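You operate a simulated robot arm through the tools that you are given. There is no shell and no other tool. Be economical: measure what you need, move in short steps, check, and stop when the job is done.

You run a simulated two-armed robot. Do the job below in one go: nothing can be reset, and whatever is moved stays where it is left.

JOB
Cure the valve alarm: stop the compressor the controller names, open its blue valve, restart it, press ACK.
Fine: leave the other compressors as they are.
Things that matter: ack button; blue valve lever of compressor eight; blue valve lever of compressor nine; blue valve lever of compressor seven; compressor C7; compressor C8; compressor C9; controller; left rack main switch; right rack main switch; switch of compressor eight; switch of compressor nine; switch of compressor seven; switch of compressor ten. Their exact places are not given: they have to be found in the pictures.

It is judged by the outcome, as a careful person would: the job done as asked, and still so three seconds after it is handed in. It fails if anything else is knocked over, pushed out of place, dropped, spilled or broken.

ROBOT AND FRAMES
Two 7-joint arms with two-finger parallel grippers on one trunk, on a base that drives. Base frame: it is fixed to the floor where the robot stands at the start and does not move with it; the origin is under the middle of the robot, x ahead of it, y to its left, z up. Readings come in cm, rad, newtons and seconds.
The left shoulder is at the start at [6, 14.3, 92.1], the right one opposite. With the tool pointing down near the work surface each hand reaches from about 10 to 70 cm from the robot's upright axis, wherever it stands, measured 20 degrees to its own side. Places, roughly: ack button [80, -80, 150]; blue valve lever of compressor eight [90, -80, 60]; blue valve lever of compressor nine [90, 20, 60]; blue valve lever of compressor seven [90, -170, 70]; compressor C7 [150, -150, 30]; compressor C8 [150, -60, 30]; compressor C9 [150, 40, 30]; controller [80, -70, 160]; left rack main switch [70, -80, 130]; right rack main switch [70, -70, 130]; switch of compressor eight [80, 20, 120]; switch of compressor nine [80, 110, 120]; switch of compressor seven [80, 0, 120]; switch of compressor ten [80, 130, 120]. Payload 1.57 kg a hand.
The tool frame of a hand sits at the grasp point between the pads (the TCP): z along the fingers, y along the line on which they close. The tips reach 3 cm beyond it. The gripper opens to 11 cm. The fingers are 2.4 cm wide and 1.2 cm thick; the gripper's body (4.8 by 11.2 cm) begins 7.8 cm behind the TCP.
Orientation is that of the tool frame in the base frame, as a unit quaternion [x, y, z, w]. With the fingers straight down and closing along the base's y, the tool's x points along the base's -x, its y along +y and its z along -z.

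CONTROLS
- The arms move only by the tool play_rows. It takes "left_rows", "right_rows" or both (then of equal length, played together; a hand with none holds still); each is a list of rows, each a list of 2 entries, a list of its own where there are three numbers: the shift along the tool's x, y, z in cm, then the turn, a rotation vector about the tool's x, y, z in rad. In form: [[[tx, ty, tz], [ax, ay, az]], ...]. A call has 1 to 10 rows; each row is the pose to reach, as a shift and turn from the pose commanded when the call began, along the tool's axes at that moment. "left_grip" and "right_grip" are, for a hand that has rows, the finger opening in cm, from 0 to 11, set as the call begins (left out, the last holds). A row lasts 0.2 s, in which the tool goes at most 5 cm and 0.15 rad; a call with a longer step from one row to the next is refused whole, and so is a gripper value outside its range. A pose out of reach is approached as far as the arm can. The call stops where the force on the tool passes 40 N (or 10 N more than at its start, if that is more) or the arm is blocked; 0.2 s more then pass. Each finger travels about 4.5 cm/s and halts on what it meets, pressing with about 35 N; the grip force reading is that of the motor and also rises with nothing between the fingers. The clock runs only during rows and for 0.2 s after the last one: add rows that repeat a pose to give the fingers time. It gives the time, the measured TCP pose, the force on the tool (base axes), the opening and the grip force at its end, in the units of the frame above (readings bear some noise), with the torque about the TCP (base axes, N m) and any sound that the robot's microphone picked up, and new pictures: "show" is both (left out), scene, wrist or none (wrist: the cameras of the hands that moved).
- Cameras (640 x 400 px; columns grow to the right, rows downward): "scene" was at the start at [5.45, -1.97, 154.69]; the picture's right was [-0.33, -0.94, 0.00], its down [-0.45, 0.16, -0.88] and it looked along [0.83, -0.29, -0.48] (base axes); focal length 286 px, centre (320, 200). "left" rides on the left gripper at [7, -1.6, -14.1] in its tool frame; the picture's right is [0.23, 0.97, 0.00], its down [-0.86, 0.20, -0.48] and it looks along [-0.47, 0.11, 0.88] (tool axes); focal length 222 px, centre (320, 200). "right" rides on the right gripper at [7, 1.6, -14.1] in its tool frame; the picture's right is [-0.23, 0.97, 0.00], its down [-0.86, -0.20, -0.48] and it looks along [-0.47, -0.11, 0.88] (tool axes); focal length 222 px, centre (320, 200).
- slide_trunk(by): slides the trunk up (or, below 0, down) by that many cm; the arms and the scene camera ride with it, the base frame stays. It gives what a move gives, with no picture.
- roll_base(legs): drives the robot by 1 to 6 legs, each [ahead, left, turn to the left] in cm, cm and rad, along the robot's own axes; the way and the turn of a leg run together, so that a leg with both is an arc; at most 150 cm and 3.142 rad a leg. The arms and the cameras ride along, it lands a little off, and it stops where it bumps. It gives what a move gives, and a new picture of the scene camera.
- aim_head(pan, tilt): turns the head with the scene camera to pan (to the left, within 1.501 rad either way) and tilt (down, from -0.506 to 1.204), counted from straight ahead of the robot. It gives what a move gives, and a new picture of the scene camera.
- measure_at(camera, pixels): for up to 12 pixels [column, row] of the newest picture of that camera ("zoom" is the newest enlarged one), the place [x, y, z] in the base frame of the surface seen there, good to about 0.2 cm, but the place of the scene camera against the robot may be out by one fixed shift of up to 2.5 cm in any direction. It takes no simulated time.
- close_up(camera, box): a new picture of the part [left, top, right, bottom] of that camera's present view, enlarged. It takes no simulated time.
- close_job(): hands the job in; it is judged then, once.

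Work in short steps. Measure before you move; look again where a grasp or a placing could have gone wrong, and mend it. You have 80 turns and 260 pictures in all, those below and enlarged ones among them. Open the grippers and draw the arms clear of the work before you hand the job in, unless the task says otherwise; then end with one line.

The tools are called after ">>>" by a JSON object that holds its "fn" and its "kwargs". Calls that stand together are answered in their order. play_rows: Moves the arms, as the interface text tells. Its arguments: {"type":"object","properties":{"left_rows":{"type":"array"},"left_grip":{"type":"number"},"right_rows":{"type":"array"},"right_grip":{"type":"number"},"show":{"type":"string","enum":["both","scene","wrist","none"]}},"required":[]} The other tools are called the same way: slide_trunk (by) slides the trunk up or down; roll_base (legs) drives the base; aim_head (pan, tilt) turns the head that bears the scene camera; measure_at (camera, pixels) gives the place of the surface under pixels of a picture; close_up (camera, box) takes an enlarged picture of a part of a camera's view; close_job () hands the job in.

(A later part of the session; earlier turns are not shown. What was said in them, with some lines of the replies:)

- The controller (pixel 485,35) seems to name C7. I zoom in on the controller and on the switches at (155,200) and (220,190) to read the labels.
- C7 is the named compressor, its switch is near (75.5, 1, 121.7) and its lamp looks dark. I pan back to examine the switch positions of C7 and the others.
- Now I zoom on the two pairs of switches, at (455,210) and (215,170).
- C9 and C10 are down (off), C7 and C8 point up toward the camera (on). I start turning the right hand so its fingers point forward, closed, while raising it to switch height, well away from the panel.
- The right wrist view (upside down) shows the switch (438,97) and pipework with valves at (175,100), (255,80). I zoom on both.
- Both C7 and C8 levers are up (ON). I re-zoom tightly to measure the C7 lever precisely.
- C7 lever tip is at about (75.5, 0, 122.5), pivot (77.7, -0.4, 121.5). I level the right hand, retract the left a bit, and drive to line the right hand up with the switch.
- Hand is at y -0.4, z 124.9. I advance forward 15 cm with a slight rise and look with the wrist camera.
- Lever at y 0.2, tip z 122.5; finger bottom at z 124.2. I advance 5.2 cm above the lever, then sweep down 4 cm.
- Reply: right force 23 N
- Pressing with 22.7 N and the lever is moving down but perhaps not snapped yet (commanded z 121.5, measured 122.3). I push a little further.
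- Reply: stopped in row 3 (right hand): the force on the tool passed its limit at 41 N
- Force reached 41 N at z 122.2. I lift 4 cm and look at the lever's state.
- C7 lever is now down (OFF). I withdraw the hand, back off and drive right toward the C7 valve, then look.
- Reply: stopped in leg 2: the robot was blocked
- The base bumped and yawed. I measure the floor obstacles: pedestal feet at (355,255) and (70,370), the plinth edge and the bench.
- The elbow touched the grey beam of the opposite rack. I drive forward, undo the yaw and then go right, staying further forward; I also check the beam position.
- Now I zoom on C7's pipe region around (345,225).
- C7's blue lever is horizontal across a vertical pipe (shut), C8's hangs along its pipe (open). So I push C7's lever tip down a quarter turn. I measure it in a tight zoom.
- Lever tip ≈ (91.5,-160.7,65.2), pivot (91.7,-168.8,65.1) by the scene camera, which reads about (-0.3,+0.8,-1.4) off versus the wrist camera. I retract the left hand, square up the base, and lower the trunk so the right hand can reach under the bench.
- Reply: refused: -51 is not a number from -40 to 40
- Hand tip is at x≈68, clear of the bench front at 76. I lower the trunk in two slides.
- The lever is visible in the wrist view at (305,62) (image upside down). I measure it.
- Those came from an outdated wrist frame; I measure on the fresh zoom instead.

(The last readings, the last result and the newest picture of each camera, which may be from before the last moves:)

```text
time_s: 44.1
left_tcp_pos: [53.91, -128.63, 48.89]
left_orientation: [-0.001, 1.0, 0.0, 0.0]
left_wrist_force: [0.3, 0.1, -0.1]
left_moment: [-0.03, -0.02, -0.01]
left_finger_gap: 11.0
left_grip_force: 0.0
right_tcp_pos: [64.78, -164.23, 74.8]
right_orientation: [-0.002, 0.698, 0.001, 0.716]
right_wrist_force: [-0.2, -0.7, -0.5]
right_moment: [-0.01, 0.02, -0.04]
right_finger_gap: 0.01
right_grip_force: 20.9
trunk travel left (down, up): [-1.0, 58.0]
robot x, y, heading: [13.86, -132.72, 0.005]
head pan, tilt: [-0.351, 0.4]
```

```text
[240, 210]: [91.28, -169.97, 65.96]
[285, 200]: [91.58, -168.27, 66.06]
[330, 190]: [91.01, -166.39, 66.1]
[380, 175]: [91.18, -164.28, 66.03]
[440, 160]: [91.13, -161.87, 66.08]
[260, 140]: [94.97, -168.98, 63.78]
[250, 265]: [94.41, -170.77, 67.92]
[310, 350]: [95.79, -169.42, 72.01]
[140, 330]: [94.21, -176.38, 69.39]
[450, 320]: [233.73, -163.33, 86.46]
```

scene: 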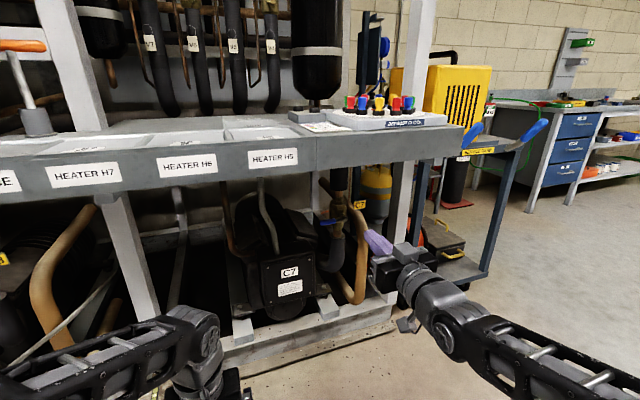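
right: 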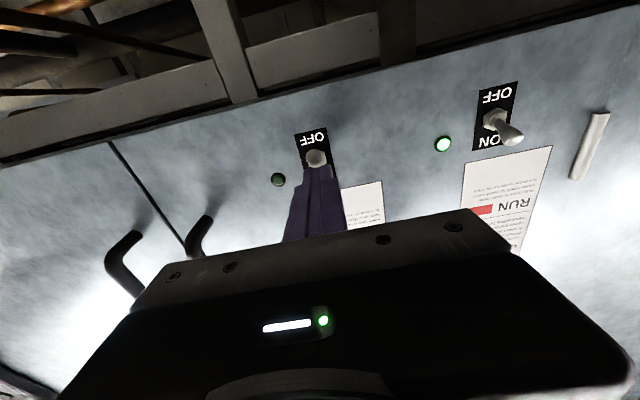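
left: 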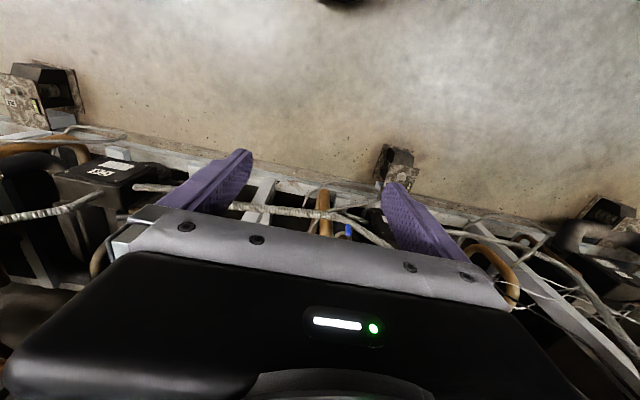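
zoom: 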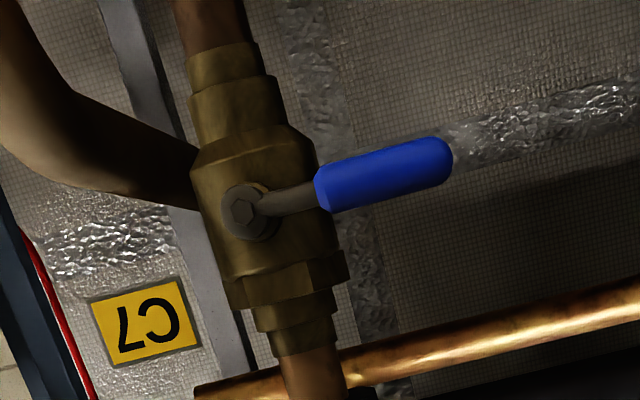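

True lever: pivot (92,-169.9,66), tip y≈-161.6, 8.4 long. I move the hand to above the outer part of the lever: TCP (90.2,-163.3,69.2), lowering first and then reaching in.

>>> {"fn": "play_rows", "kwargs": {"right_rows": [[[2.5, 0.3, 2], [0, 0.02, 0]], [[5, 0.6, 5], [0, 0.02, 0]], [[5.8, 0.9, 9], [0, 0.025, 0]], [[5.9, 1, 13], [0, 0.025, 0]], [[5.95, 1, 17], [0, 0.025, 0]], [[6.0, 1, 20], [0, 0.025, 0]], [[6.0, 1, 20], [0, 0.025, 0]]], "show": "both"}}

```text
time_s: 45.7
left_tcp_pos: [53.79, -128.53, 48.86]
left_orientation: [-0.001, 1.0, -0.001, 0.001]
left_wrist_force: [0.2, -0.8, -0.3]
left_moment: [0.01, 0.0, -0.02]
left_finger_gap: 11.0
left_grip_force: 0.2
right_tcp_pos: [85.08, -163.57, 69.55]
right_orientation: [-0.002, 0.706, 0.001, 0.708]
right_wrist_force: [0.2, 0.5, 0.7]
right_moment: [0.02, 0.0, 0.0]
right_finger_gap: 0.0
right_grip_force: 21.3
trunk travel left (down, up): [-1.0, 58.0]
robot x, y, heading: [13.69, -132.91, 0.002]
head pan, tilt: [-0.351, 0.4]
```

scene: 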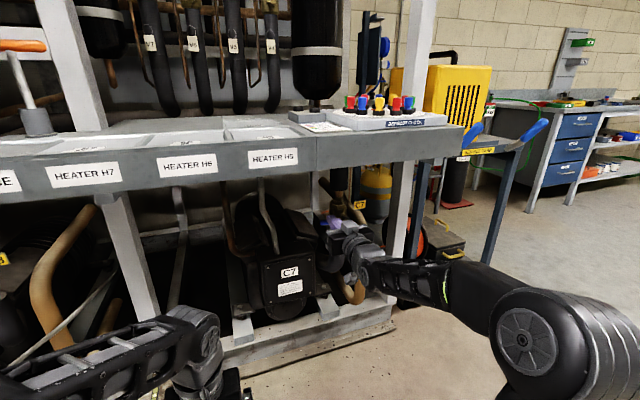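
right: 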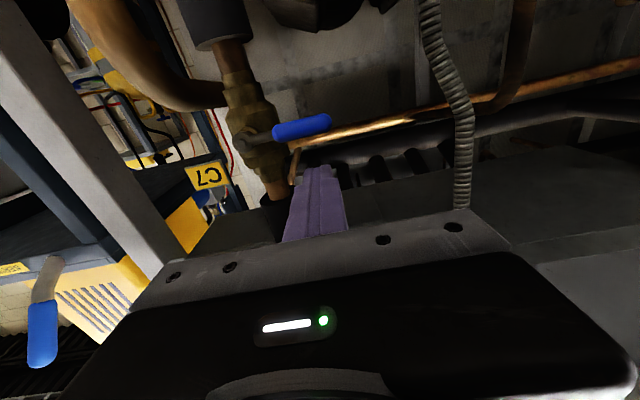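

>>> {"fn": "measure_at", "kwargs": {"camera": "right", "pixels": [[326, 121], [300, 128], [282, 132], [246, 141], [318, 168], [318, 180]]}}

```text
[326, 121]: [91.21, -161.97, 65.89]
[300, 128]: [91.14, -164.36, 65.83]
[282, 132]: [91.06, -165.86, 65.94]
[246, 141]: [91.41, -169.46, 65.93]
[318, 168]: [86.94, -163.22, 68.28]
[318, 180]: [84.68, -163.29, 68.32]
```

Lever confirmed at z≈65.9, y -169.7 to -161.6; finger is above it. I advance 5.2 cm so the finger tip overlaps the lever.

>>> {"fn": "play_rows", "kwargs": {"right_rows": [[[0, 0.2, 3], [0, 0, 0]], [[0, 0.2, 5.2], [0, 0, 0]], [[0, 0.2, 5.2], [0, 0, 0]]], "show": "none"}}

>>> {"fn": "play_rows", "kwargs": {"right_rows": [[[1.45, -0.1, 0], [0, 0, 0]], [[2.4, 0.1, 0], [0, 0, 0]], [[3.15, 0.2, 0], [0, 0, 0]], [[4.0, 0.1, 0], [0, 0, 0]], [[4.87, 0.06, 0], [0, 0, 0]], [[5.7, -0.2, 0], [0, 0, 0]], [[6.5, -0.54, 0], [0, 0, 0]]], "show": "wrist"}}

```text
time_s: 46.5
left_tcp_pos: [53.82, -128.55, 48.94]
left_orientation: [-0.001, 1.0, -0.001, 0.001]
left_wrist_force: [0.2, 0.0, -0.2]
left_moment: [0.01, 0.02, 0.02]
left_finger_gap: 11.0
left_grip_force: 0.1
right_tcp_pos: [90.25, -163.04, 69.38]
right_orientation: [-0.002, 0.707, 0.001, 0.708]
right_wrist_force: [-0.7, 0.7, 0.3]
right_moment: [-0.01, 0.0, -0.01]
right_finger_gap: 0.0
right_grip_force: 21.1
trunk travel left (down, up): [-1.0, 58.0]
robot x, y, heading: [13.92, -132.79, -0.001]
head pan, tilt: [-0.351, 0.4]
```

```text
time_s: 48.1
left_tcp_pos: [53.79, -128.66, 48.92]
left_orientation: [-0.001, 1.0, 0.0, 0.001]
left_wrist_force: [-0.4, 0.2, 0.3]
left_moment: [0.0, -0.01, 0.02]
left_finger_gap: 10.97
left_grip_force: 0.0
right_tcp_pos: [90.18, -163.51, 62.79]
right_orientation: [-0.003, 0.707, 0.001, 0.707]
right_wrist_force: [0.5, 0.7, 1.7]
right_moment: [-0.01, -0.02, 0.02]
right_finger_gap: 0.0
right_grip_force: 21.5
trunk travel left (down, up): [-1.0, 58.0]
robot x, y, heading: [14.14, -132.4, 0.002]
head pan, tilt: [-0.351, 0.4]
```

right: 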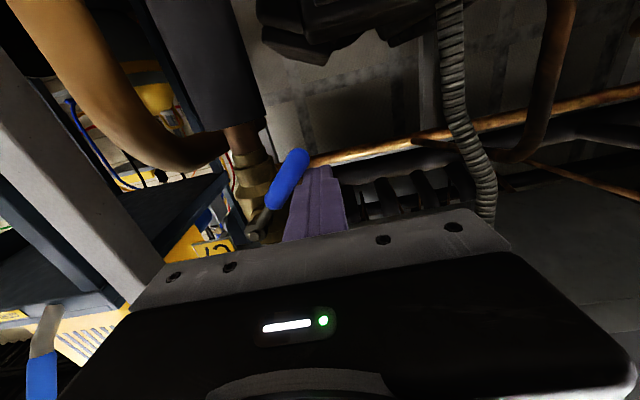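

The lever is turning with the finger (now about 45-50°). I continue the arc to vertical.

>>> {"fn": "play_rows", "kwargs": {"right_rows": [[[0.7, -0.6, 0], [0, 0, 0]], [[1.4, -1.2, 0], [0, 0, 0]], [[2.0, -1.9, 0], [0, 0, 0]], [[2.5, -2.6, 0], [0, 0, 0]], [[2.9, -3.4, 0], [0, 0, 0]], [[3.25, -4.2, 0], [0, 0, 0]], [[3.35, -4.7, 0], [0, 0, 0]], [[3.35, -4.7, 0], [0, 0, 0]]], "show": "wrist"}}

```text
time_s: 49.9
left_tcp_pos: [53.74, -128.5, 48.79]
left_orientation: [-0.001, 1.0, -0.001, 0.0]
left_wrist_force: [-0.3, -1.1, 0.6]
left_moment: [0.02, 0.02, 0.02]
left_finger_gap: 10.98
left_grip_force: 0.1
right_tcp_pos: [90.06, -168.12, 59.57]
right_orientation: [-0.002, 0.707, 0.002, 0.707]
right_wrist_force: [-2.7, 5.4, 0.8]
right_moment: [-0.01, -0.05, 0.09]
right_finger_gap: 0.0
right_grip_force: 20.8
trunk travel left (down, up): [-1.0, 58.0]
robot x, y, heading: [14.15, -132.65, 0.006]
head pan, tilt: [-0.351, 0.4]
```

right: 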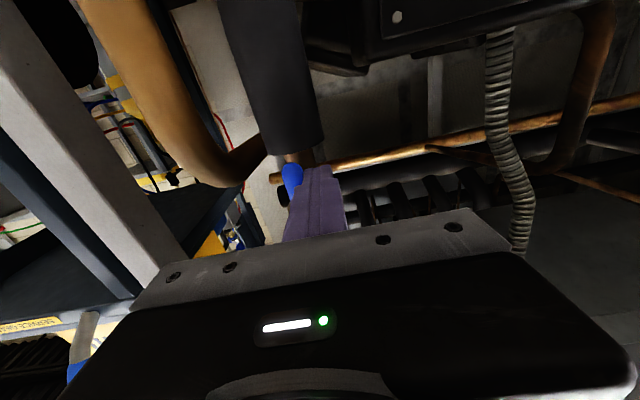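

Lever looks nearly vertical, with 5 N resistance. I nudge 0.8 cm further to reach the stop, then back off to look.

>>> {"fn": "play_rows", "kwargs": {"right_rows": [[[0, -0.4, 0], [0, 0, 0]], [[0, -0.9, 0], [0, 0, 0]], [[0, -0.9, 0], [0, 0, 0]]], "show": "none"}}

>>> {"fn": "play_rows", "kwargs": {"right_rows": [[[0, 2, 0], [0, 0, 0]], [[0, 4, 0], [0, 0, 0]], [[0, 5, -4], [0, 0, 0]], [[0, 5, -8], [0, 0, 0]], [[0, 5, -12], [0, 0, 0]]], "show": "wrist"}}

```text
time_s: 50.7
left_tcp_pos: [53.85, -128.57, 48.93]
left_orientation: [-0.002, 1.0, -0.001, 0.001]
left_wrist_force: [0.0, -0.4, -0.5]
left_moment: [-0.01, -0.01, -0.01]
left_finger_gap: 11.01
left_grip_force: 0.0
right_tcp_pos: [90.15, -168.21, 59.57]
right_orientation: [-0.006, 0.707, 0.005, 0.707]
right_wrist_force: [-2.4, 4.7, 2.7]
right_moment: [-0.07, -0.02, 0.07]
right_finger_gap: 0.02
right_grip_force: 20.9
trunk travel left (down, up): [-1.0, 58.0]
robot x, y, heading: [14.24, -132.51, 0.004]
head pan, tilt: [-0.351, 0.4]
stopped in row 3 (right hand): the force on the tool passed its limit at 41 N (the readings are from after the stop); the commanded pose is now the measured one
```

```text
time_s: 51.9
left_tcp_pos: [53.81, -128.62, 48.9]
left_orientation: [-0.002, 1.0, -0.001, 0.001]
left_wrist_force: [0.2, 0.0, -0.1]
left_moment: [0.01, 0.03, -0.01]
left_finger_gap: 11.0
left_grip_force: 0.1
right_tcp_pos: [78.38, -163.67, 59.45]
right_orientation: [-0.006, 0.707, 0.006, 0.707]
right_wrist_force: [-0.5, 0.2, -0.4]
right_moment: [-0.01, -0.03, 0.0]
right_finger_gap: 0.01
right_grip_force: 21.4
trunk travel left (down, up): [-1.0, 58.0]
robot x, y, heading: [13.68, -132.21, 0.002]
head pan, tilt: [-0.351, 0.4]
```

right: 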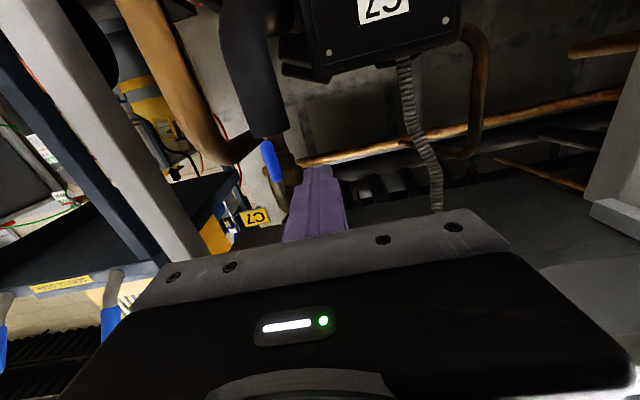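

The valve hit its stop and the lever now lies along the pipe: open. I withdraw the hand, verify with the scene camera, and raise the trunk.

>>> {"fn": "play_rows", "kwargs": {"right_rows": [[[0, 0, -4], [0, 0, 0]], [[0, 0, -8], [0, 0, 0]], [[0, 0, -12], [0, 0, 0]], [[0, 0, -16], [0, 0, 0]], [[0, 0, -20], [0, 0, 0]]], "show": "none"}}

>>> {"fn": "close_up", "kwargs": {"camera": "scene", "box": [290, 180, 390, 260]}}

>>> {"fn": "slide_trunk", "kwargs": {"by": 30}}

>>> {"fn": "slide_trunk", "kwargs": {"by": 21}}

>>> {"fn": "roll_base", "kwargs": {"legs": [[-14, 0, 0], [0, 120, 0]]}}

```text
time_s: 53.1
left_tcp_pos: [53.76, -128.48, 48.78]
left_orientation: [-0.003, 1.0, -0.001, 0.001]
left_wrist_force: [-0.3, 0.1, 0.0]
left_moment: [-0.04, 0.02, -0.03]
left_finger_gap: 11.03
left_grip_force: 0.1
right_tcp_pos: [63.05, -168.63, 60.31]
right_orientation: [-0.006, 0.708, 0.006, 0.707]
right_wrist_force: [-0.2, 1.0, 0.4]
right_moment: [-0.04, -0.01, 0.02]
right_finger_gap: 0.0
right_grip_force: 21.7
right hand out of reach, approached as far as the arm can: row 4, 5
trunk travel left (down, up): [-1.0, 58.0]
robot x, y, heading: [13.95, -132.58, 0.004]
head pan, tilt: [-0.351, 0.4]
```

```text
5.00 times, centred on (340, 220) of scene
```

zoom: 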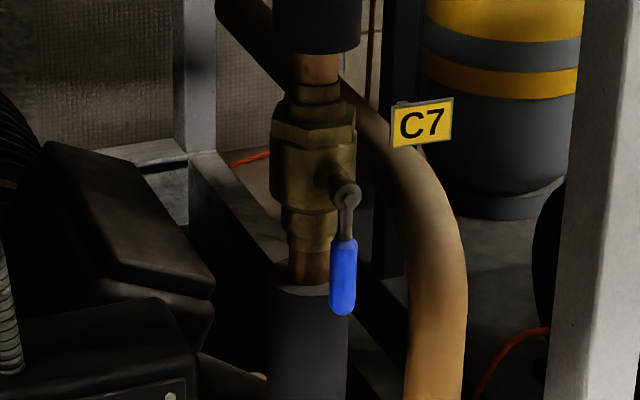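

```text
time_s: 56.1
left_tcp_pos: [53.72, -128.55, 78.86]
left_orientation: [-0.002, 1.0, -0.002, 0.001]
left_wrist_force: [-0.2, -0.2, 0.1]
left_moment: [0.02, -0.03, 0.02]
left_finger_gap: 11.0
left_grip_force: 0.1
right_tcp_pos: [63.16, -168.67, 90.41]
right_orientation: [-0.006, 0.707, 0.006, 0.707]
right_wrist_force: [-0.4, 0.2, -0.2]
right_moment: [-0.02, 0.01, 0.01]
right_finger_gap: 0.0
right_grip_force: 21.3
trunk travel left (down, up): [-31.0, 28.0]
robot x, y, heading: [14.19, -132.57, 0.002]
head pan, tilt: [-0.351, 0.4]
```

```text
time_s: 58.4
left_tcp_pos: [53.78, -128.64, 99.91]
left_orientation: [-0.002, 1.0, -0.001, 0.001]
left_wrist_force: [-0.1, -0.3, 0.7]
left_moment: [-0.03, 0.0, 0.03]
left_finger_gap: 11.0
left_grip_force: 0.0
right_tcp_pos: [63.15, -168.72, 111.34]
right_orientation: [-0.007, 0.708, 0.006, 0.706]
right_wrist_force: [-0.3, -0.9, 0.4]
right_moment: [0.0, 0.01, -0.01]
right_finger_gap: 0.0
right_grip_force: 21.3
trunk travel left (down, up): [-52.0, 7.0]
robot x, y, heading: [14.0, -132.36, 0.008]
head pan, tilt: [-0.351, 0.4]
```

```text
time_s: 65.6
left_tcp_pos: [42.99, -6.32, 99.98]
left_orientation: [0.028, 1.0, -0.001, 0.001]
left_wrist_force: [-0.7, -1.0, -0.6]
left_moment: [0.0, 0.03, 0.0]
left_finger_gap: 11.01
left_grip_force: 0.1
right_tcp_pos: [49.95, -46.99, 111.3]
right_orientation: [0.016, 0.707, -0.016, 0.707]
right_wrist_force: [0.5, 0.8, -0.2]
right_moment: [0.04, 0.01, -0.05]
right_finger_gap: 0.01
right_grip_force: 21.4
trunk travel left (down, up): [-52.0, 7.0]
robot x, y, heading: [2.96, -7.9, -0.05]
head pan, tilt: [-0.351, 0.4]
```

scene: 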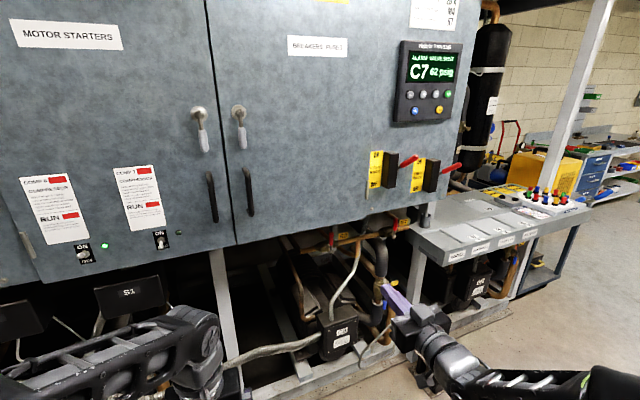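

C7's valve is open (lever along pipe). Now back to the C7 switch: square up and go left 44.5 cm.

>>> {"fn": "roll_base", "kwargs": {"legs": [[0, 0, 0.05], [0, 44.7, 0]]}}

>>> {"fn": "play_rows", "kwargs": {"right_rows": [[[-1, 0, 2], [0, 0, 0]], [[-3, 0, 6], [0, 0, 0]], [[-5, 0, 10], [0, 0, 0]], [[-5, 0, 12], [0, 0, 0]], [[-5, 0, 12], [0, 0, 0]]], "show": "wrist"}}

>>> {"fn": "close_up", "kwargs": {"camera": "right", "box": [240, 40, 400, 180]}}

```text
time_s: 68.7
left_tcp_pos: [42.99, 40.07, 99.86]
left_orientation: [0.002, 1.0, -0.001, 0.001]
left_wrist_force: [0.1, 0.5, -0.4]
left_moment: [-0.02, 0.03, 0.04]
left_finger_gap: 10.98
left_grip_force: 0.1
right_tcp_pos: [52.04, -0.07, 111.31]
right_orientation: [-0.002, 0.708, 0.001, 0.707]
right_wrist_force: [0.1, 0.0, -0.3]
right_moment: [0.01, -0.01, -0.01]
right_finger_gap: 0.03
right_grip_force: 21.2
trunk travel left (down, up): [-52.0, 7.0]
robot x, y, heading: [2.88, 36.02, -0.0]
head pan, tilt: [-0.351, 0.4]
```

scene: 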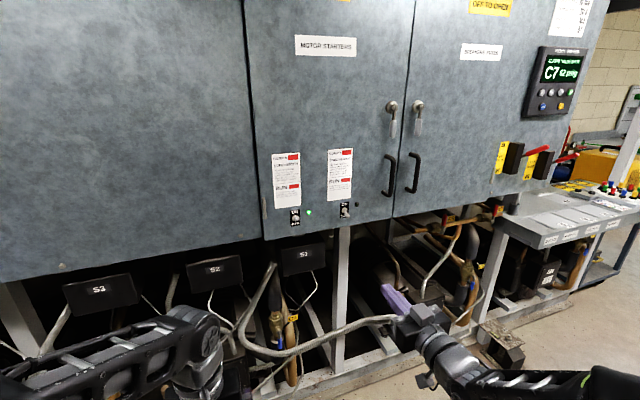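

```text
time_s: 69.9
left_tcp_pos: [42.79, 40.08, 99.84]
left_orientation: [0.003, 1.0, 0.0, 0.001]
left_wrist_force: [-0.2, 0.9, -0.1]
left_moment: [0.01, 0.0, -0.03]
left_finger_gap: 11.0
left_grip_force: 0.0
right_tcp_pos: [63.87, -0.02, 116.46]
right_orientation: [-0.004, 0.708, 0.003, 0.706]
right_wrist_force: [-0.1, 0.2, -0.5]
right_moment: [0.03, 0.01, 0.0]
right_finger_gap: 0.01
right_grip_force: 21.4
trunk travel left (down, up): [-52.0, 7.0]
robot x, y, heading: [3.23, 36.45, -0.003]
head pan, tilt: [-0.351, 0.4]
```

right: 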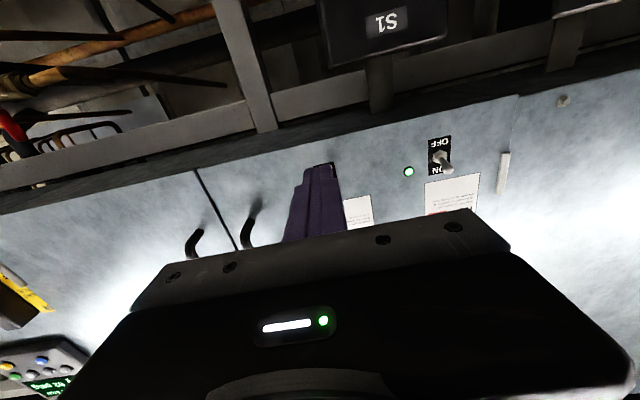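

```text
2.86 times, centred on (320, 110) of right
```

zoom: 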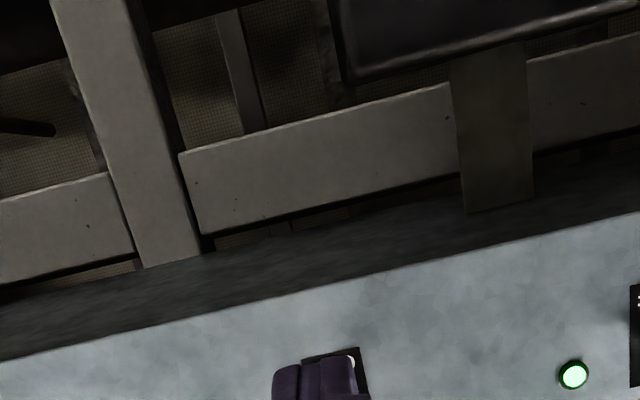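

The finger hides C7's switch from the wrist camera. I zoom with the scene camera at (345,210) to measure both C7 and, as a reference, C8.

>>> {"fn": "aim_head", "kwargs": {"pan": -0.351, "tilt": 0.42}}

>>> {"fn": "close_up", "kwargs": {"camera": "scene", "box": [280, 180, 370, 240]}}

```text
time_s: 70.5
left_tcp_pos: [43.02, 40.01, 99.89]
left_orientation: [0.003, 1.0, 0.0, 0.002]
left_wrist_force: [0.1, 1.2, 0.1]
left_moment: [0.02, -0.01, -0.01]
left_finger_gap: 11.02
left_grip_force: 0.1
right_tcp_pos: [64.02, -0.05, 116.34]
right_orientation: [-0.004, 0.708, 0.003, 0.706]
right_wrist_force: [-0.1, -0.5, -0.9]
right_moment: [-0.01, 0.02, -0.01]
right_finger_gap: 0.0
right_grip_force: 20.9
trunk travel left (down, up): [-52.0, 7.0]
robot x, y, heading: [2.97, 36.2, -0.007]
head pan, tilt: [-0.351, 0.421]
```

scene: 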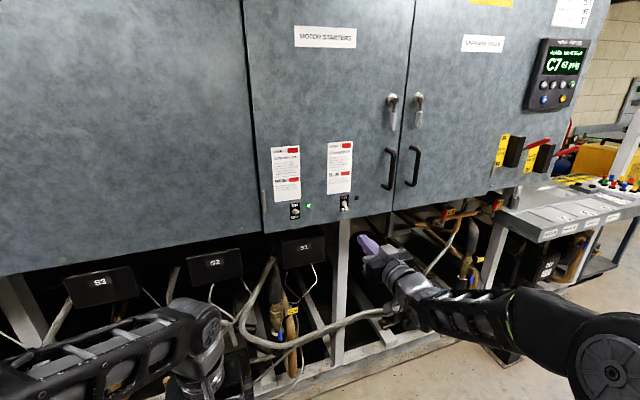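

```text
6.67 times, centred on (325, 210) of scene
```

zoom: 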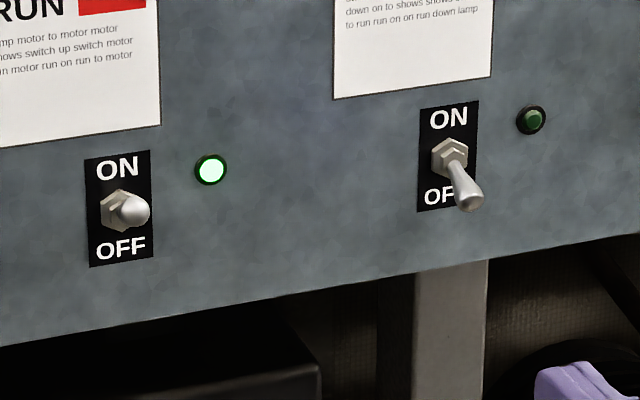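

>>> {"fn": "measure_at", "kwargs": {"camera": "zoom", "pixels": [[470, 200], [460, 178], [447, 158], [532, 120], [210, 170], [133, 210], [580, 375], [470, 245]]}}

```text
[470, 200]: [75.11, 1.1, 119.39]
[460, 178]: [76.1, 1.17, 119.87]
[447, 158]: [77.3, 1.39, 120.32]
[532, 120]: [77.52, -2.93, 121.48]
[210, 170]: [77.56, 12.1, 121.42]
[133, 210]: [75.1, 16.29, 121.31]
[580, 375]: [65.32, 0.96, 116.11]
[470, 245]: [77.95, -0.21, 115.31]
```

Corrected C7 lever tip is ≈(75.4,0,120.5), its lower edge ~119.9. I advance at z 117.6 (finger top 118.8) to x 72.9, then sweep up.

>>> {"fn": "play_rows", "kwargs": {"right_rows": [[[-1.2, 0.05, 3], [0, 0, 0]], [[-1.3, 0.1, 6], [0, 0, 0]], [[-1.3, 0.1, 8.9], [0, 0, 0]], [[-1.3, 0.1, 8.9], [0, 0, 0]]], "show": "none"}}

>>> {"fn": "play_rows", "kwargs": {"right_rows": [[[-1, 0, 0], [0, 0, 0]], [[-2, 0, 0], [0, 0, 0]], [[-3.0, 0, 0], [0, 0, 0]], [[-3.7, 0, 0], [0, 0, 0]], [[-4.4, 0, 0], [0, 0, 0]], [[-5, 0, 0], [0, 0, 0]]], "show": "scene"}}

>>> {"fn": "close_up", "kwargs": {"camera": "scene", "box": [280, 180, 370, 240]}}

```text
time_s: 71.5
left_tcp_pos: [42.95, 40.03, 99.79]
left_orientation: [0.002, 1.0, -0.001, 0.001]
left_wrist_force: [-0.1, -0.3, 0.6]
left_moment: [-0.01, -0.01, -0.03]
left_finger_gap: 11.0
left_grip_force: 0.0
right_tcp_pos: [72.89, 0.21, 117.91]
right_orientation: [-0.003, 0.708, 0.003, 0.707]
right_wrist_force: [-0.5, -0.1, -0.2]
right_moment: [0.01, 0.01, 0.01]
right_finger_gap: 0.01
right_grip_force: 21.6
trunk travel left (down, up): [-52.0, 7.0]
robot x, y, heading: [3.18, 36.21, -0.002]
head pan, tilt: [-0.351, 0.421]
```

```text
time_s: 72.8
left_tcp_pos: [42.93, 40.05, 99.84]
left_orientation: [0.003, 1.0, 0.0, 0.001]
left_wrist_force: [-0.5, -1.2, -0.2]
left_moment: [0.02, -0.02, -0.03]
left_finger_gap: 11.0
left_grip_force: 0.0
right_tcp_pos: [72.76, 0.21, 120.74]
right_orientation: [-0.002, 0.719, 0.003, 0.695]
right_wrist_force: [-1.9, -0.5, -5.2]
right_moment: [-0.02, 0.09, -0.03]
right_finger_gap: 0.02
right_grip_force: 21.4
trunk travel left (down, up): [-52.0, 7.0]
robot x, y, heading: [3.25, 36.39, -0.0]
head pan, tilt: [-0.351, 0.421]
stopped in row 6 (right hand): the force on the tool passed its limit at 43 N (the readings are from after the stop); the commanded pose is now the measured one
```

scene: 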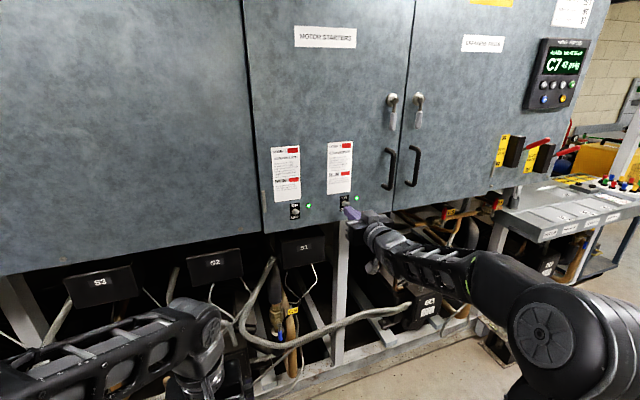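

```text
6.67 times, centred on (325, 210) of scene
```

zoom: 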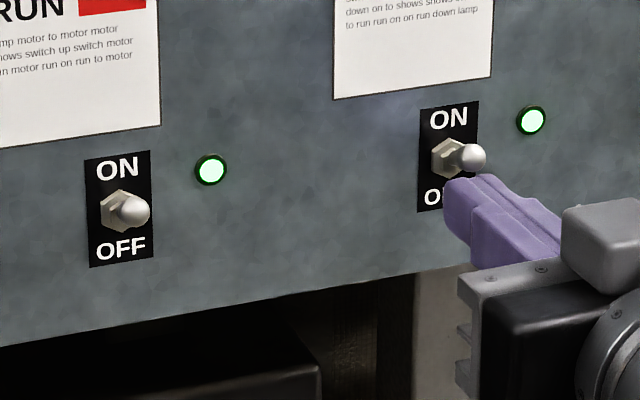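

C7 is ON again and its lamp is lit. I lower the finger, withdraw, then drive right toward the controller and measure it.

>>> {"fn": "play_rows", "kwargs": {"right_rows": [[[1.5, 0, 0], [0, -0.02, 0]], [[2.5, 0, -2], [0, -0.03, 0]], [[2.5, 0, -6], [0, -0.03, 0]], [[2.5, 0, -10], [0, -0.03, 0]], [[2.5, 0, -14], [0, -0.03, 0]], [[0, 0, -18], [0, -0.03, 0]], [[-3, 0, -20], [0, -0.03, 0]]], "show": "none"}}

>>> {"fn": "roll_base", "kwargs": {"legs": [[0, -79, 0]]}}

>>> {"fn": "slide_trunk", "kwargs": {"by": 6.5}}

>>> {"fn": "aim_head", "kwargs": {"pan": -0.3, "tilt": 0.2}}

```text
time_s: 74.4
left_tcp_pos: [42.95, 40.14, 99.92]
left_orientation: [0.002, 1.0, -0.001, 0.001]
left_wrist_force: [-1.0, 0.2, 0.8]
left_moment: [-0.01, 0.0, -0.02]
left_finger_gap: 11.01
left_grip_force: 0.2
right_tcp_pos: [52.82, 0.04, 124.47]
right_orientation: [-0.003, 0.706, 0.004, 0.708]
right_wrist_force: [0.0, 0.2, -0.3]
right_moment: [0.01, -0.01, 0.0]
right_finger_gap: 0.0
right_grip_force: 21.3
trunk travel left (down, up): [-52.0, 7.0]
robot x, y, heading: [3.14, 36.6, 0.001]
head pan, tilt: [-0.351, 0.421]
```

```text
time_s: 78.7
left_tcp_pos: [42.09, -40.87, 99.93]
left_orientation: [0.01, 1.0, -0.001, 0.0]
left_wrist_force: [0.0, -0.3, 0.5]
left_moment: [0.02, 0.0, 0.03]
left_finger_gap: 10.97
left_grip_force: 0.2
right_tcp_pos: [51.36, -80.93, 124.35]
right_orientation: [0.002, 0.707, -0.002, 0.708]
right_wrist_force: [-0.7, -0.3, -0.1]
right_moment: [0.04, -0.02, 0.02]
right_finger_gap: 0.0
right_grip_force: 20.9
trunk travel left (down, up): [-52.0, 7.0]
robot x, y, heading: [2.12, -43.89, -0.015]
head pan, tilt: [-0.351, 0.421]
```

scene: 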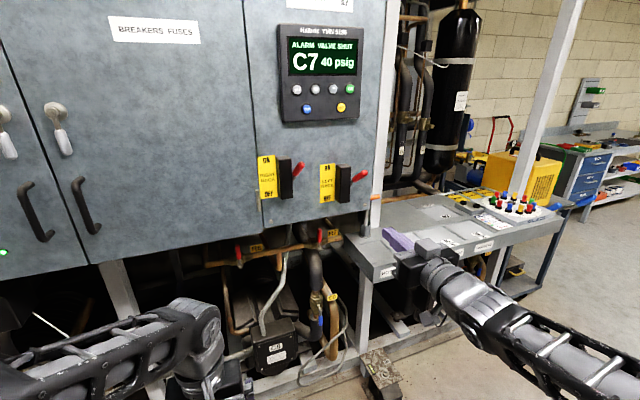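

```text
time_s: 79.7
left_tcp_pos: [42.14, -40.93, 106.37]
left_orientation: [0.01, 1.0, -0.001, 0.001]
left_wrist_force: [0.6, 0.2, 0.3]
left_moment: [0.02, -0.02, -0.01]
left_finger_gap: 11.02
left_grip_force: 0.0
right_tcp_pos: [51.31, -80.95, 130.9]
right_orientation: [0.003, 0.706, -0.002, 0.708]
right_wrist_force: [0.0, 0.3, -0.8]
right_moment: [-0.01, 0.0, -0.04]
right_finger_gap: 0.0
right_grip_force: 21.3
trunk travel left (down, up): [-58.5, 0.5]
robot x, y, heading: [2.3, -43.95, -0.02]
head pan, tilt: [-0.351, 0.421]
```

```text
time_s: 80.5
left_tcp_pos: [42.07, -40.78, 106.43]
left_orientation: [0.01, 1.0, -0.001, 0.001]
left_wrist_force: [0.1, -0.2, 0.1]
left_moment: [0.01, -0.04, 0.0]
left_finger_gap: 11.0
left_grip_force: 0.1
right_tcp_pos: [51.3, -80.99, 131.02]
right_orientation: [0.004, 0.706, -0.003, 0.708]
right_wrist_force: [-0.5, -0.1, -0.1]
right_moment: [-0.01, 0.02, 0.01]
right_finger_gap: 0.0
right_grip_force: 22.0
trunk travel left (down, up): [-58.5, 0.5]
robot x, y, heading: [2.14, -43.96, -0.015]
head pan, tilt: [-0.3, 0.201]
```

scene: 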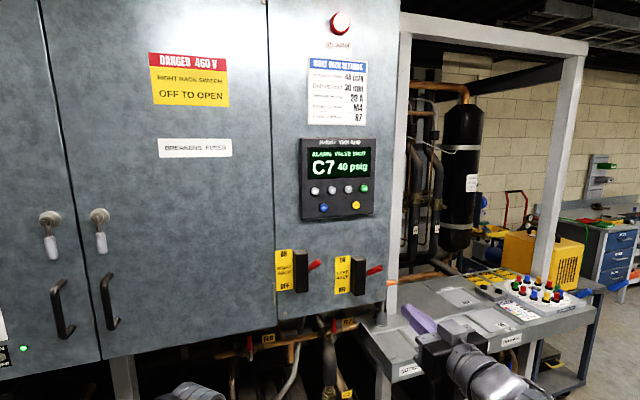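

Pressure reads 40 psig now. I raise the right hand 18 cm in place and measure the controller and main switches with zooms.

>>> {"fn": "close_up", "kwargs": {"camera": "scene", "box": [260, 130, 400, 310]}}

>>> {"fn": "measure_at", "kwargs": {"camera": "scene", "pixels": [[356, 205], [323, 208], [315, 190], [364, 187], [300, 272], [357, 275], [315, 264], [375, 268], [300, 255], [357, 258]]}}

>>> {"fn": "play_rows", "kwargs": {"right_rows": [[[-3, 0, 0], [0, 0, 0]], [[-6, 0, 0], [0, 0, 0]], [[-9, 0, 0], [0, 0, 0]], [[-12, 0, 0], [0, 0, 0]], [[-15, 0, 0], [0, 0, 0]], [[-18, 0, 0], [0, 0, 0]], [[-18, 0, 0], [0, 0, 0]]], "show": "wrist"}}

```text
2.22 times, centred on (330, 220) of scene
```

zoom: 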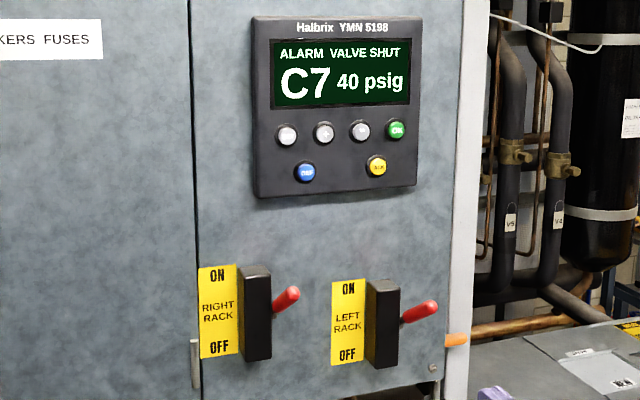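

```text
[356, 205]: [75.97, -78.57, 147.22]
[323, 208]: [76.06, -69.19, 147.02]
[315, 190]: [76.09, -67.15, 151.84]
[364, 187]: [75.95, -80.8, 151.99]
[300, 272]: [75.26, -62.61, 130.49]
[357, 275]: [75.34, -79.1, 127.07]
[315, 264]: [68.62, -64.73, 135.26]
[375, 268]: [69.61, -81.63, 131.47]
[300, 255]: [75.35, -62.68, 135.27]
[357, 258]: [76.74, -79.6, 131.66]
```

```text
time_s: 82.1
left_tcp_pos: [42.07, -40.86, 106.46]
left_orientation: [0.01, 1.0, -0.001, 0.001]
left_wrist_force: [-0.3, -0.1, 1.0]
left_moment: [0.02, -0.04, -0.01]
left_finger_gap: 10.99
left_grip_force: 0.0
right_tcp_pos: [51.29, -80.77, 148.98]
right_orientation: [0.003, 0.706, -0.002, 0.708]
right_wrist_force: [1.3, -0.2, -1.2]
right_moment: [-0.02, 0.0, 0.0]
right_finger_gap: 0.0
right_grip_force: 21.5
trunk travel left (down, up): [-58.5, 0.5]
robot x, y, heading: [2.54, -43.8, -0.017]
head pan, tilt: [-0.3, 0.201]
```

right: 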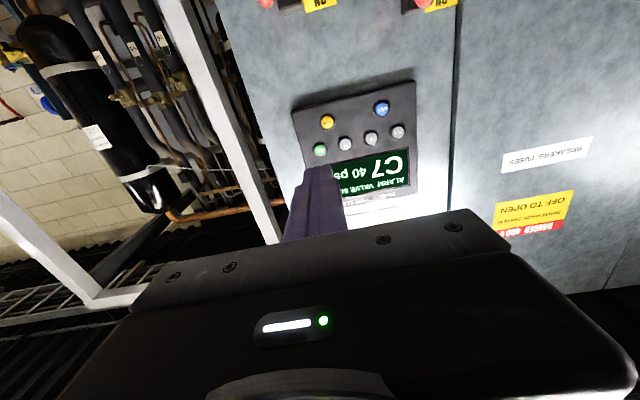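

ACK is at wrist pixel (327,122). I measure it.

>>> {"fn": "measure_at", "kwargs": {"camera": "right", "pixels": [[327, 122], [327, 127], [382, 108], [319, 150], [345, 144], [318, 175]]}}

```text
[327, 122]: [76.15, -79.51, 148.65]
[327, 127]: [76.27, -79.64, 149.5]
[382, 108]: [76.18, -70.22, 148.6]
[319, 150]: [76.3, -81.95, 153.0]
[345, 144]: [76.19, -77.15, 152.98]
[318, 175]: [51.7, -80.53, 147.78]
```

ACK at (76.1,-79.5,148.5). I advance to x≈70 aligned with it and check.

>>> {"fn": "play_rows", "kwargs": {"right_rows": [[[0.4, 0.8, 4], [0, 0, 0]], [[0.4, 1.5, 8], [0, 0, 0]], [[0.4, 1.5, 12], [0, 0, 0]], [[0.4, 1.5, 16], [0, 0, 0]], [[0.4, 1.5, 19], [0, 0, 0]], [[0.4, 1.5, 19], [0, 0, 0]]], "show": "wrist"}}

```text
time_s: 83.7
left_tcp_pos: [42.11, -40.44, 106.38]
left_orientation: [0.01, 1.0, -0.001, 0.001]
left_wrist_force: [-0.3, 0.2, 0.1]
left_moment: [-0.04, -0.02, 0.03]
left_finger_gap: 11.01
left_grip_force: 0.0
right_tcp_pos: [70.18, -82.74, 147.58]
right_orientation: [0.023, 0.713, -0.023, 0.7]
right_wrist_force: [-0.3, 1.0, 0.5]
right_moment: [0.0, 0.07, -0.14]
right_finger_gap: 0.0
right_grip_force: 21.3
right hand out of reach, approached as far as the arm can: row 5
trunk travel left (down, up): [-58.5, 0.5]
robot x, y, heading: [2.49, -43.82, -0.018]
head pan, tilt: [-0.3, 0.201]
stopped in row 6 (right hand): the arm was blocked; the commanded pose is now the measured one
```

right: 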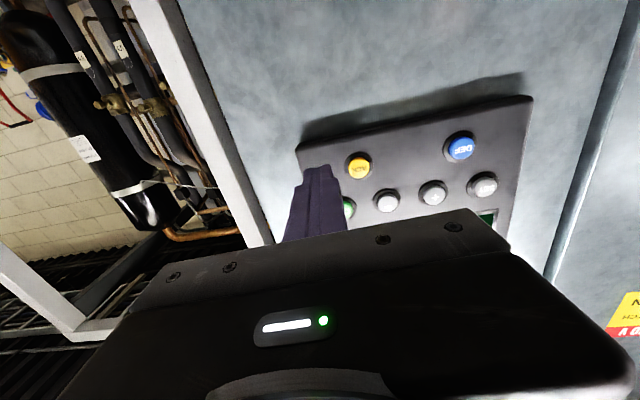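

The arm hit its reach limit and veered slightly (y -82.7). I pull back, square the hand, and shift the base right and forward so the arm has a better reach.

>>> {"fn": "play_rows", "kwargs": {"right_rows": [[[0, 0, -4], [0, 0, 0]], [[0, 0, -8], [-0.02, -0.01, 0]], [[0, 0.5, -12], [-0.065, -0.018, 0]], [[0, 0.5, -16], [-0.065, -0.018, 0]], [[0, 0.5, -20], [-0.065, -0.018, 0]], [[0, 0.5, -20], [-0.065, -0.018, 0]]], "show": "none"}}

>>> {"fn": "roll_base", "kwargs": {"legs": [[0, 0, 0.018], [0, -15, 0], [9, 0, 0]]}}

```text
time_s: 85.1
left_tcp_pos: [42.15, -40.74, 106.37]
left_orientation: [0.009, 1.0, 0.0, 0.001]
left_wrist_force: [0.3, -0.5, -0.8]
left_moment: [0.03, 0.02, -0.04]
left_finger_gap: 10.99
left_grip_force: 0.0
right_tcp_pos: [50.34, -81.63, 147.76]
right_orientation: [0.002, 0.708, 0.001, 0.707]
right_wrist_force: [0.2, -0.3, -0.8]
right_moment: [-0.05, 0.0, 0.01]
right_finger_gap: 0.0
right_grip_force: 20.8
right hand out of reach, approached as far as the arm can: row 1
trunk travel left (down, up): [-58.5, 0.5]
robot x, y, heading: [2.65, -43.87, -0.02]
head pan, tilt: [-0.3, 0.201]
```

```text
time_s: 87.5
left_tcp_pos: [51.39, -55.65, 106.43]
left_orientation: [0.001, 1.0, -0.001, 0.0]
left_wrist_force: [0.3, 0.1, 0.0]
left_moment: [0.02, 0.02, -0.01]
left_finger_gap: 11.01
left_grip_force: 0.1
right_tcp_pos: [60.05, -96.24, 147.89]
right_orientation: [-0.007, 0.707, 0.008, 0.707]
right_wrist_force: [0.4, -0.3, -0.3]
right_moment: [0.03, -0.06, -0.01]
right_finger_gap: 0.0
right_grip_force: 21.4
trunk travel left (down, up): [-58.5, 0.5]
robot x, y, heading: [11.4, -59.54, -0.002]
head pan, tilt: [-0.3, 0.201]
```

scene: 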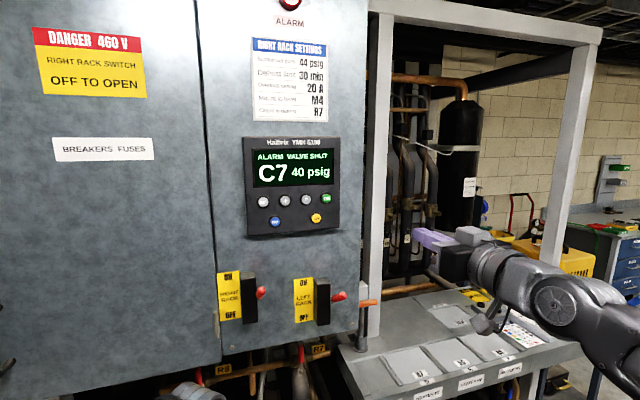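

Hand at (60,-96.2,147.9). I slide it left 16.5 cm at this stand-off and up 0.6, then look.

>>> {"fn": "play_rows", "kwargs": {"right_rows": [[[-0.2, 4, 0], [0.02, 0, 0]], [[-0.4, 8, 0], [0.02, 0, 0]], [[-0.6, 12, 0], [0.02, 0, 0]], [[-0.6, 16, 0], [0.02, 0, 0]], [[-0.6, 16.6, 3], [0.02, 0, 0]], [[-0.6, 16.6, 6], [0.02, 0, 0]], [[-0.6, 16.6, 6], [0.02, 0, 0]]], "show": "wrist"}}

```text
time_s: 89.1
left_tcp_pos: [51.18, -55.57, 106.46]
left_orientation: [0.001, 1.0, -0.001, 0.001]
left_wrist_force: [0.4, -1.0, -0.4]
left_moment: [-0.01, -0.03, 0.0]
left_finger_gap: 10.98
left_grip_force: 0.2
right_tcp_pos: [65.59, -79.44, 148.48]
right_orientation: [0.001, 0.707, 0.0, 0.707]
right_wrist_force: [0.9, -0.3, -0.6]
right_moment: [0.02, -0.01, 0.03]
right_finger_gap: 0.01
right_grip_force: 21.1
trunk travel left (down, up): [-58.5, 0.5]
robot x, y, heading: [11.22, -59.18, -0.003]
head pan, tilt: [-0.3, 0.201]
```

right: 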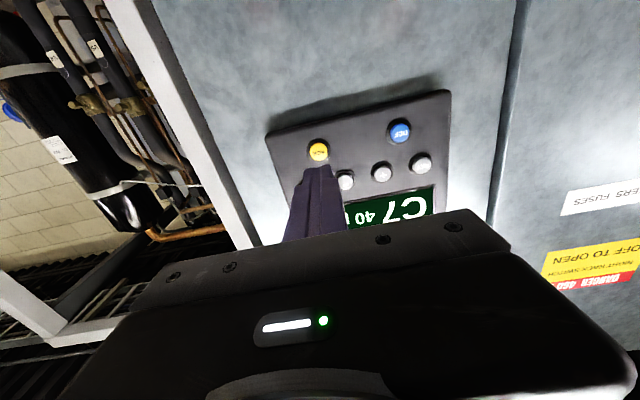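

>>> {"fn": "measure_at", "kwargs": {"camera": "right", "pixels": [[318, 150], [318, 155], [400, 132], [318, 172]]}}

```text
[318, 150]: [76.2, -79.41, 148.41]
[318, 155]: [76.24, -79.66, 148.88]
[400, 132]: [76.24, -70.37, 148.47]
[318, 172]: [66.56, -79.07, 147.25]
```

Aligned with ACK (-79.5,148.5). I press: advance 6.5, then slowly up to 8.3 cm.

>>> {"fn": "play_rows", "kwargs": {"right_rows": [[[0, 0, 3], [0, 0, 0]], [[0, 0, 6], [0, 0, 0]], [[0, 0, 7], [0, 0, 0]], [[0, 0, 7.4], [0, 0, 0]], [[0, 0, 7.8], [0, 0, 0]], [[0, 0, 8.1], [0, 0, 0]], [[0, 0, 8.3], [0, 0, 0]]], "show": "scene"}}

>>> {"fn": "close_up", "kwargs": {"camera": "scene", "box": [230, 120, 370, 240]}}

```text
time_s: 90.7
left_tcp_pos: [51.0, -55.6, 106.51]
left_orientation: [0.001, 1.0, 0.0, 0.002]
left_wrist_force: [0.4, 0.0, 0.5]
left_moment: [0.0, 0.03, 0.02]
left_finger_gap: 11.0
left_grip_force: 0.0
right_tcp_pos: [73.66, -79.4, 148.76]
right_orientation: [0.002, 0.707, 0.001, 0.707]
right_wrist_force: [-13.2, 1.6, -6.4]
right_moment: [0.0, 0.16, 0.02]
right_finger_gap: 0.0
right_grip_force: 20.8
trunk travel left (down, up): [-58.5, 0.5]
robot x, y, heading: [11.25, -59.47, 0.004]
head pan, tilt: [-0.3, 0.201]
heard: click
```

scene: 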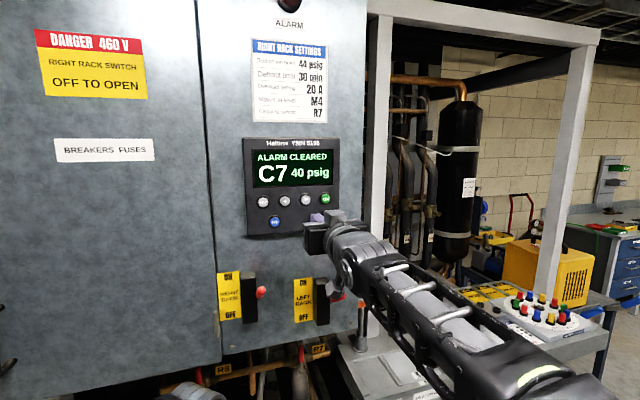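

```text
3.33 times, centred on (300, 180) of scene
```

zoom: 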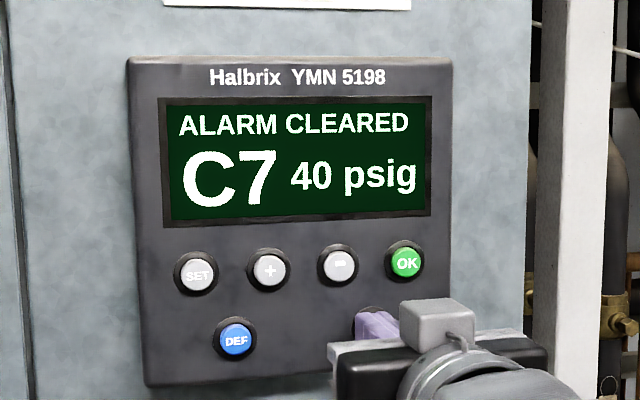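

ACK clicked and the display says "ALARM CLEARED". I withdraw the hand, back the base off, open the gripper, and check the switches.

>>> {"fn": "play_rows", "kwargs": {"right_rows": [[[0, 0, -3], [0, 0, 0]], [[0, 0, -7], [0, 0, 0]], [[0, 0, -11], [0, 0, 0]], [[0, 0, -14], [0, 0, 0]]], "show": "none"}}

>>> {"fn": "roll_base", "kwargs": {"legs": [[-15, 0, 0]]}}

>>> {"fn": "play_rows", "kwargs": {"right_rows": [[[0, 0, 0], [0, 0, 0]], [[0, 0, 0], [0, 0, 0]], [[0, 0, 0], [0, 0, 0]], [[0, 0, 0], [0, 0, 0]], [[0, 0, 0], [0, 0, 0]], [[0, 0, 0], [0, 0, 0]], [[0, 0, 0], [0, 0, 0]]], "right_grip": 11, "show": "none"}}

>>> {"fn": "aim_head", "kwargs": {"pan": 0.2, "tilt": 0.4}}

>>> {"fn": "close_up", "kwargs": {"camera": "scene", "box": [100, 100, 420, 300]}}

```text
time_s: 91.7
left_tcp_pos: [51.03, -55.6, 106.46]
left_orientation: [0.001, 1.0, 0.0, 0.001]
left_wrist_force: [0.1, -1.5, -0.4]
left_moment: [-0.02, -0.02, -0.03]
left_finger_gap: 10.97
left_grip_force: 0.1
right_tcp_pos: [59.8, -79.57, 148.43]
right_orientation: [0.001, 0.707, 0.001, 0.707]
right_wrist_force: [-0.2, -0.7, 0.1]
right_moment: [0.0, 0.02, 0.04]
right_finger_gap: 0.0
right_grip_force: 21.6
trunk travel left (down, up): [-58.5, 0.5]
robot x, y, heading: [11.62, -59.21, -0.003]
head pan, tilt: [-0.3, 0.201]
```

```text
time_s: 93.1
left_tcp_pos: [36.13, -55.52, 106.49]
left_orientation: [0.0, 1.0, -0.001, 0.002]
left_wrist_force: [0.3, -0.1, 0.0]
left_moment: [-0.02, -0.02, 0.01]
left_finger_gap: 11.05
left_grip_force: 0.1
right_tcp_pos: [44.87, -79.44, 148.35]
right_orientation: [0.001, 0.707, 0.001, 0.708]
right_wrist_force: [-0.9, -0.4, 0.6]
right_moment: [-0.02, 0.02, 0.0]
right_finger_gap: 0.0
right_grip_force: 21.4
trunk travel left (down, up): [-58.5, 0.5]
robot x, y, heading: [-3.59, -59.52, 0.0]
head pan, tilt: [-0.3, 0.201]
```

scene: 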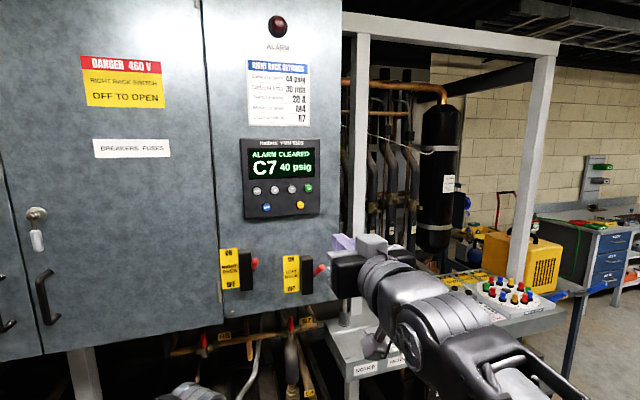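

```text
time_s: 94.7
left_tcp_pos: [36.29, -55.59, 106.43]
left_orientation: [0.0, 1.0, -0.001, 0.001]
left_wrist_force: [-0.3, 0.2, 0.3]
left_moment: [0.02, -0.03, -0.01]
left_finger_gap: 11.01
left_grip_force: 0.1
right_tcp_pos: [45.19, -79.49, 148.39]
right_orientation: [0.001, 0.707, 0.001, 0.707]
right_wrist_force: [0.5, -0.1, -0.2]
right_moment: [0.0, 0.03, -0.01]
right_finger_gap: 10.99
right_grip_force: 0.0
trunk travel left (down, up): [-58.5, 0.5]
robot x, y, heading: [-3.76, -59.88, 0.001]
head pan, tilt: [-0.3, 0.201]
```

```text
time_s: 95.6
left_tcp_pos: [36.33, -55.56, 106.37]
left_orientation: [0.0, 1.0, -0.001, 0.001]
left_wrist_force: [0.2, -0.3, -0.1]
left_moment: [-0.02, 0.02, -0.02]
left_finger_gap: 10.99
left_grip_force: 0.1
right_tcp_pos: [45.15, -79.38, 148.4]
right_orientation: [0.003, 0.707, 0.0, 0.707]
right_wrist_force: [-0.4, -0.2, -0.3]
right_moment: [0.0, 0.0, 0.0]
right_finger_gap: 10.99
right_grip_force: 0.1
trunk travel left (down, up): [-58.5, 0.5]
robot x, y, heading: [-3.32, -59.66, 0.002]
head pan, tilt: [0.201, 0.4]
```

scene: 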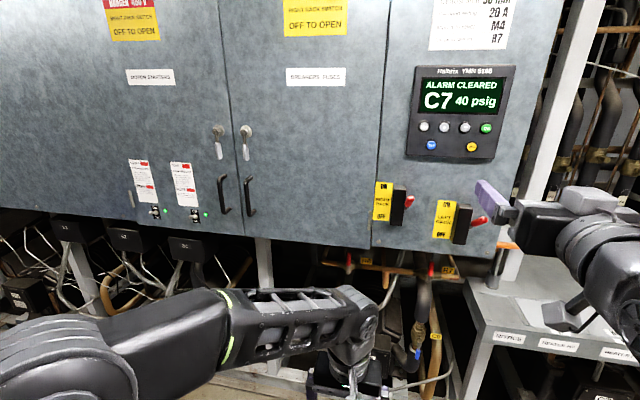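

```text
2.00 times, centred on (260, 200) of scene
```

zoom: 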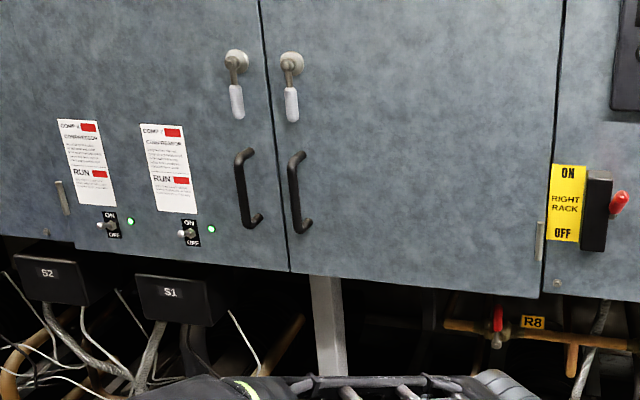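

Both run lamps (C7 and C8) are lit, the alarm is cleared, the grippers are open and the arms are clear. I hand the job in.

>>> {"fn": "close_job", "kwargs": {}}

```text
The job is handed in.
```

The valve alarm is cured: I stopped C7, opened its blue valve, restarted it and pressed ACK, and the controller now reads "ALARM CLEARED". I left the other compressors as they were; on the way the robot's right elbow bumped the rack opposite, and I saw nothing displaced.
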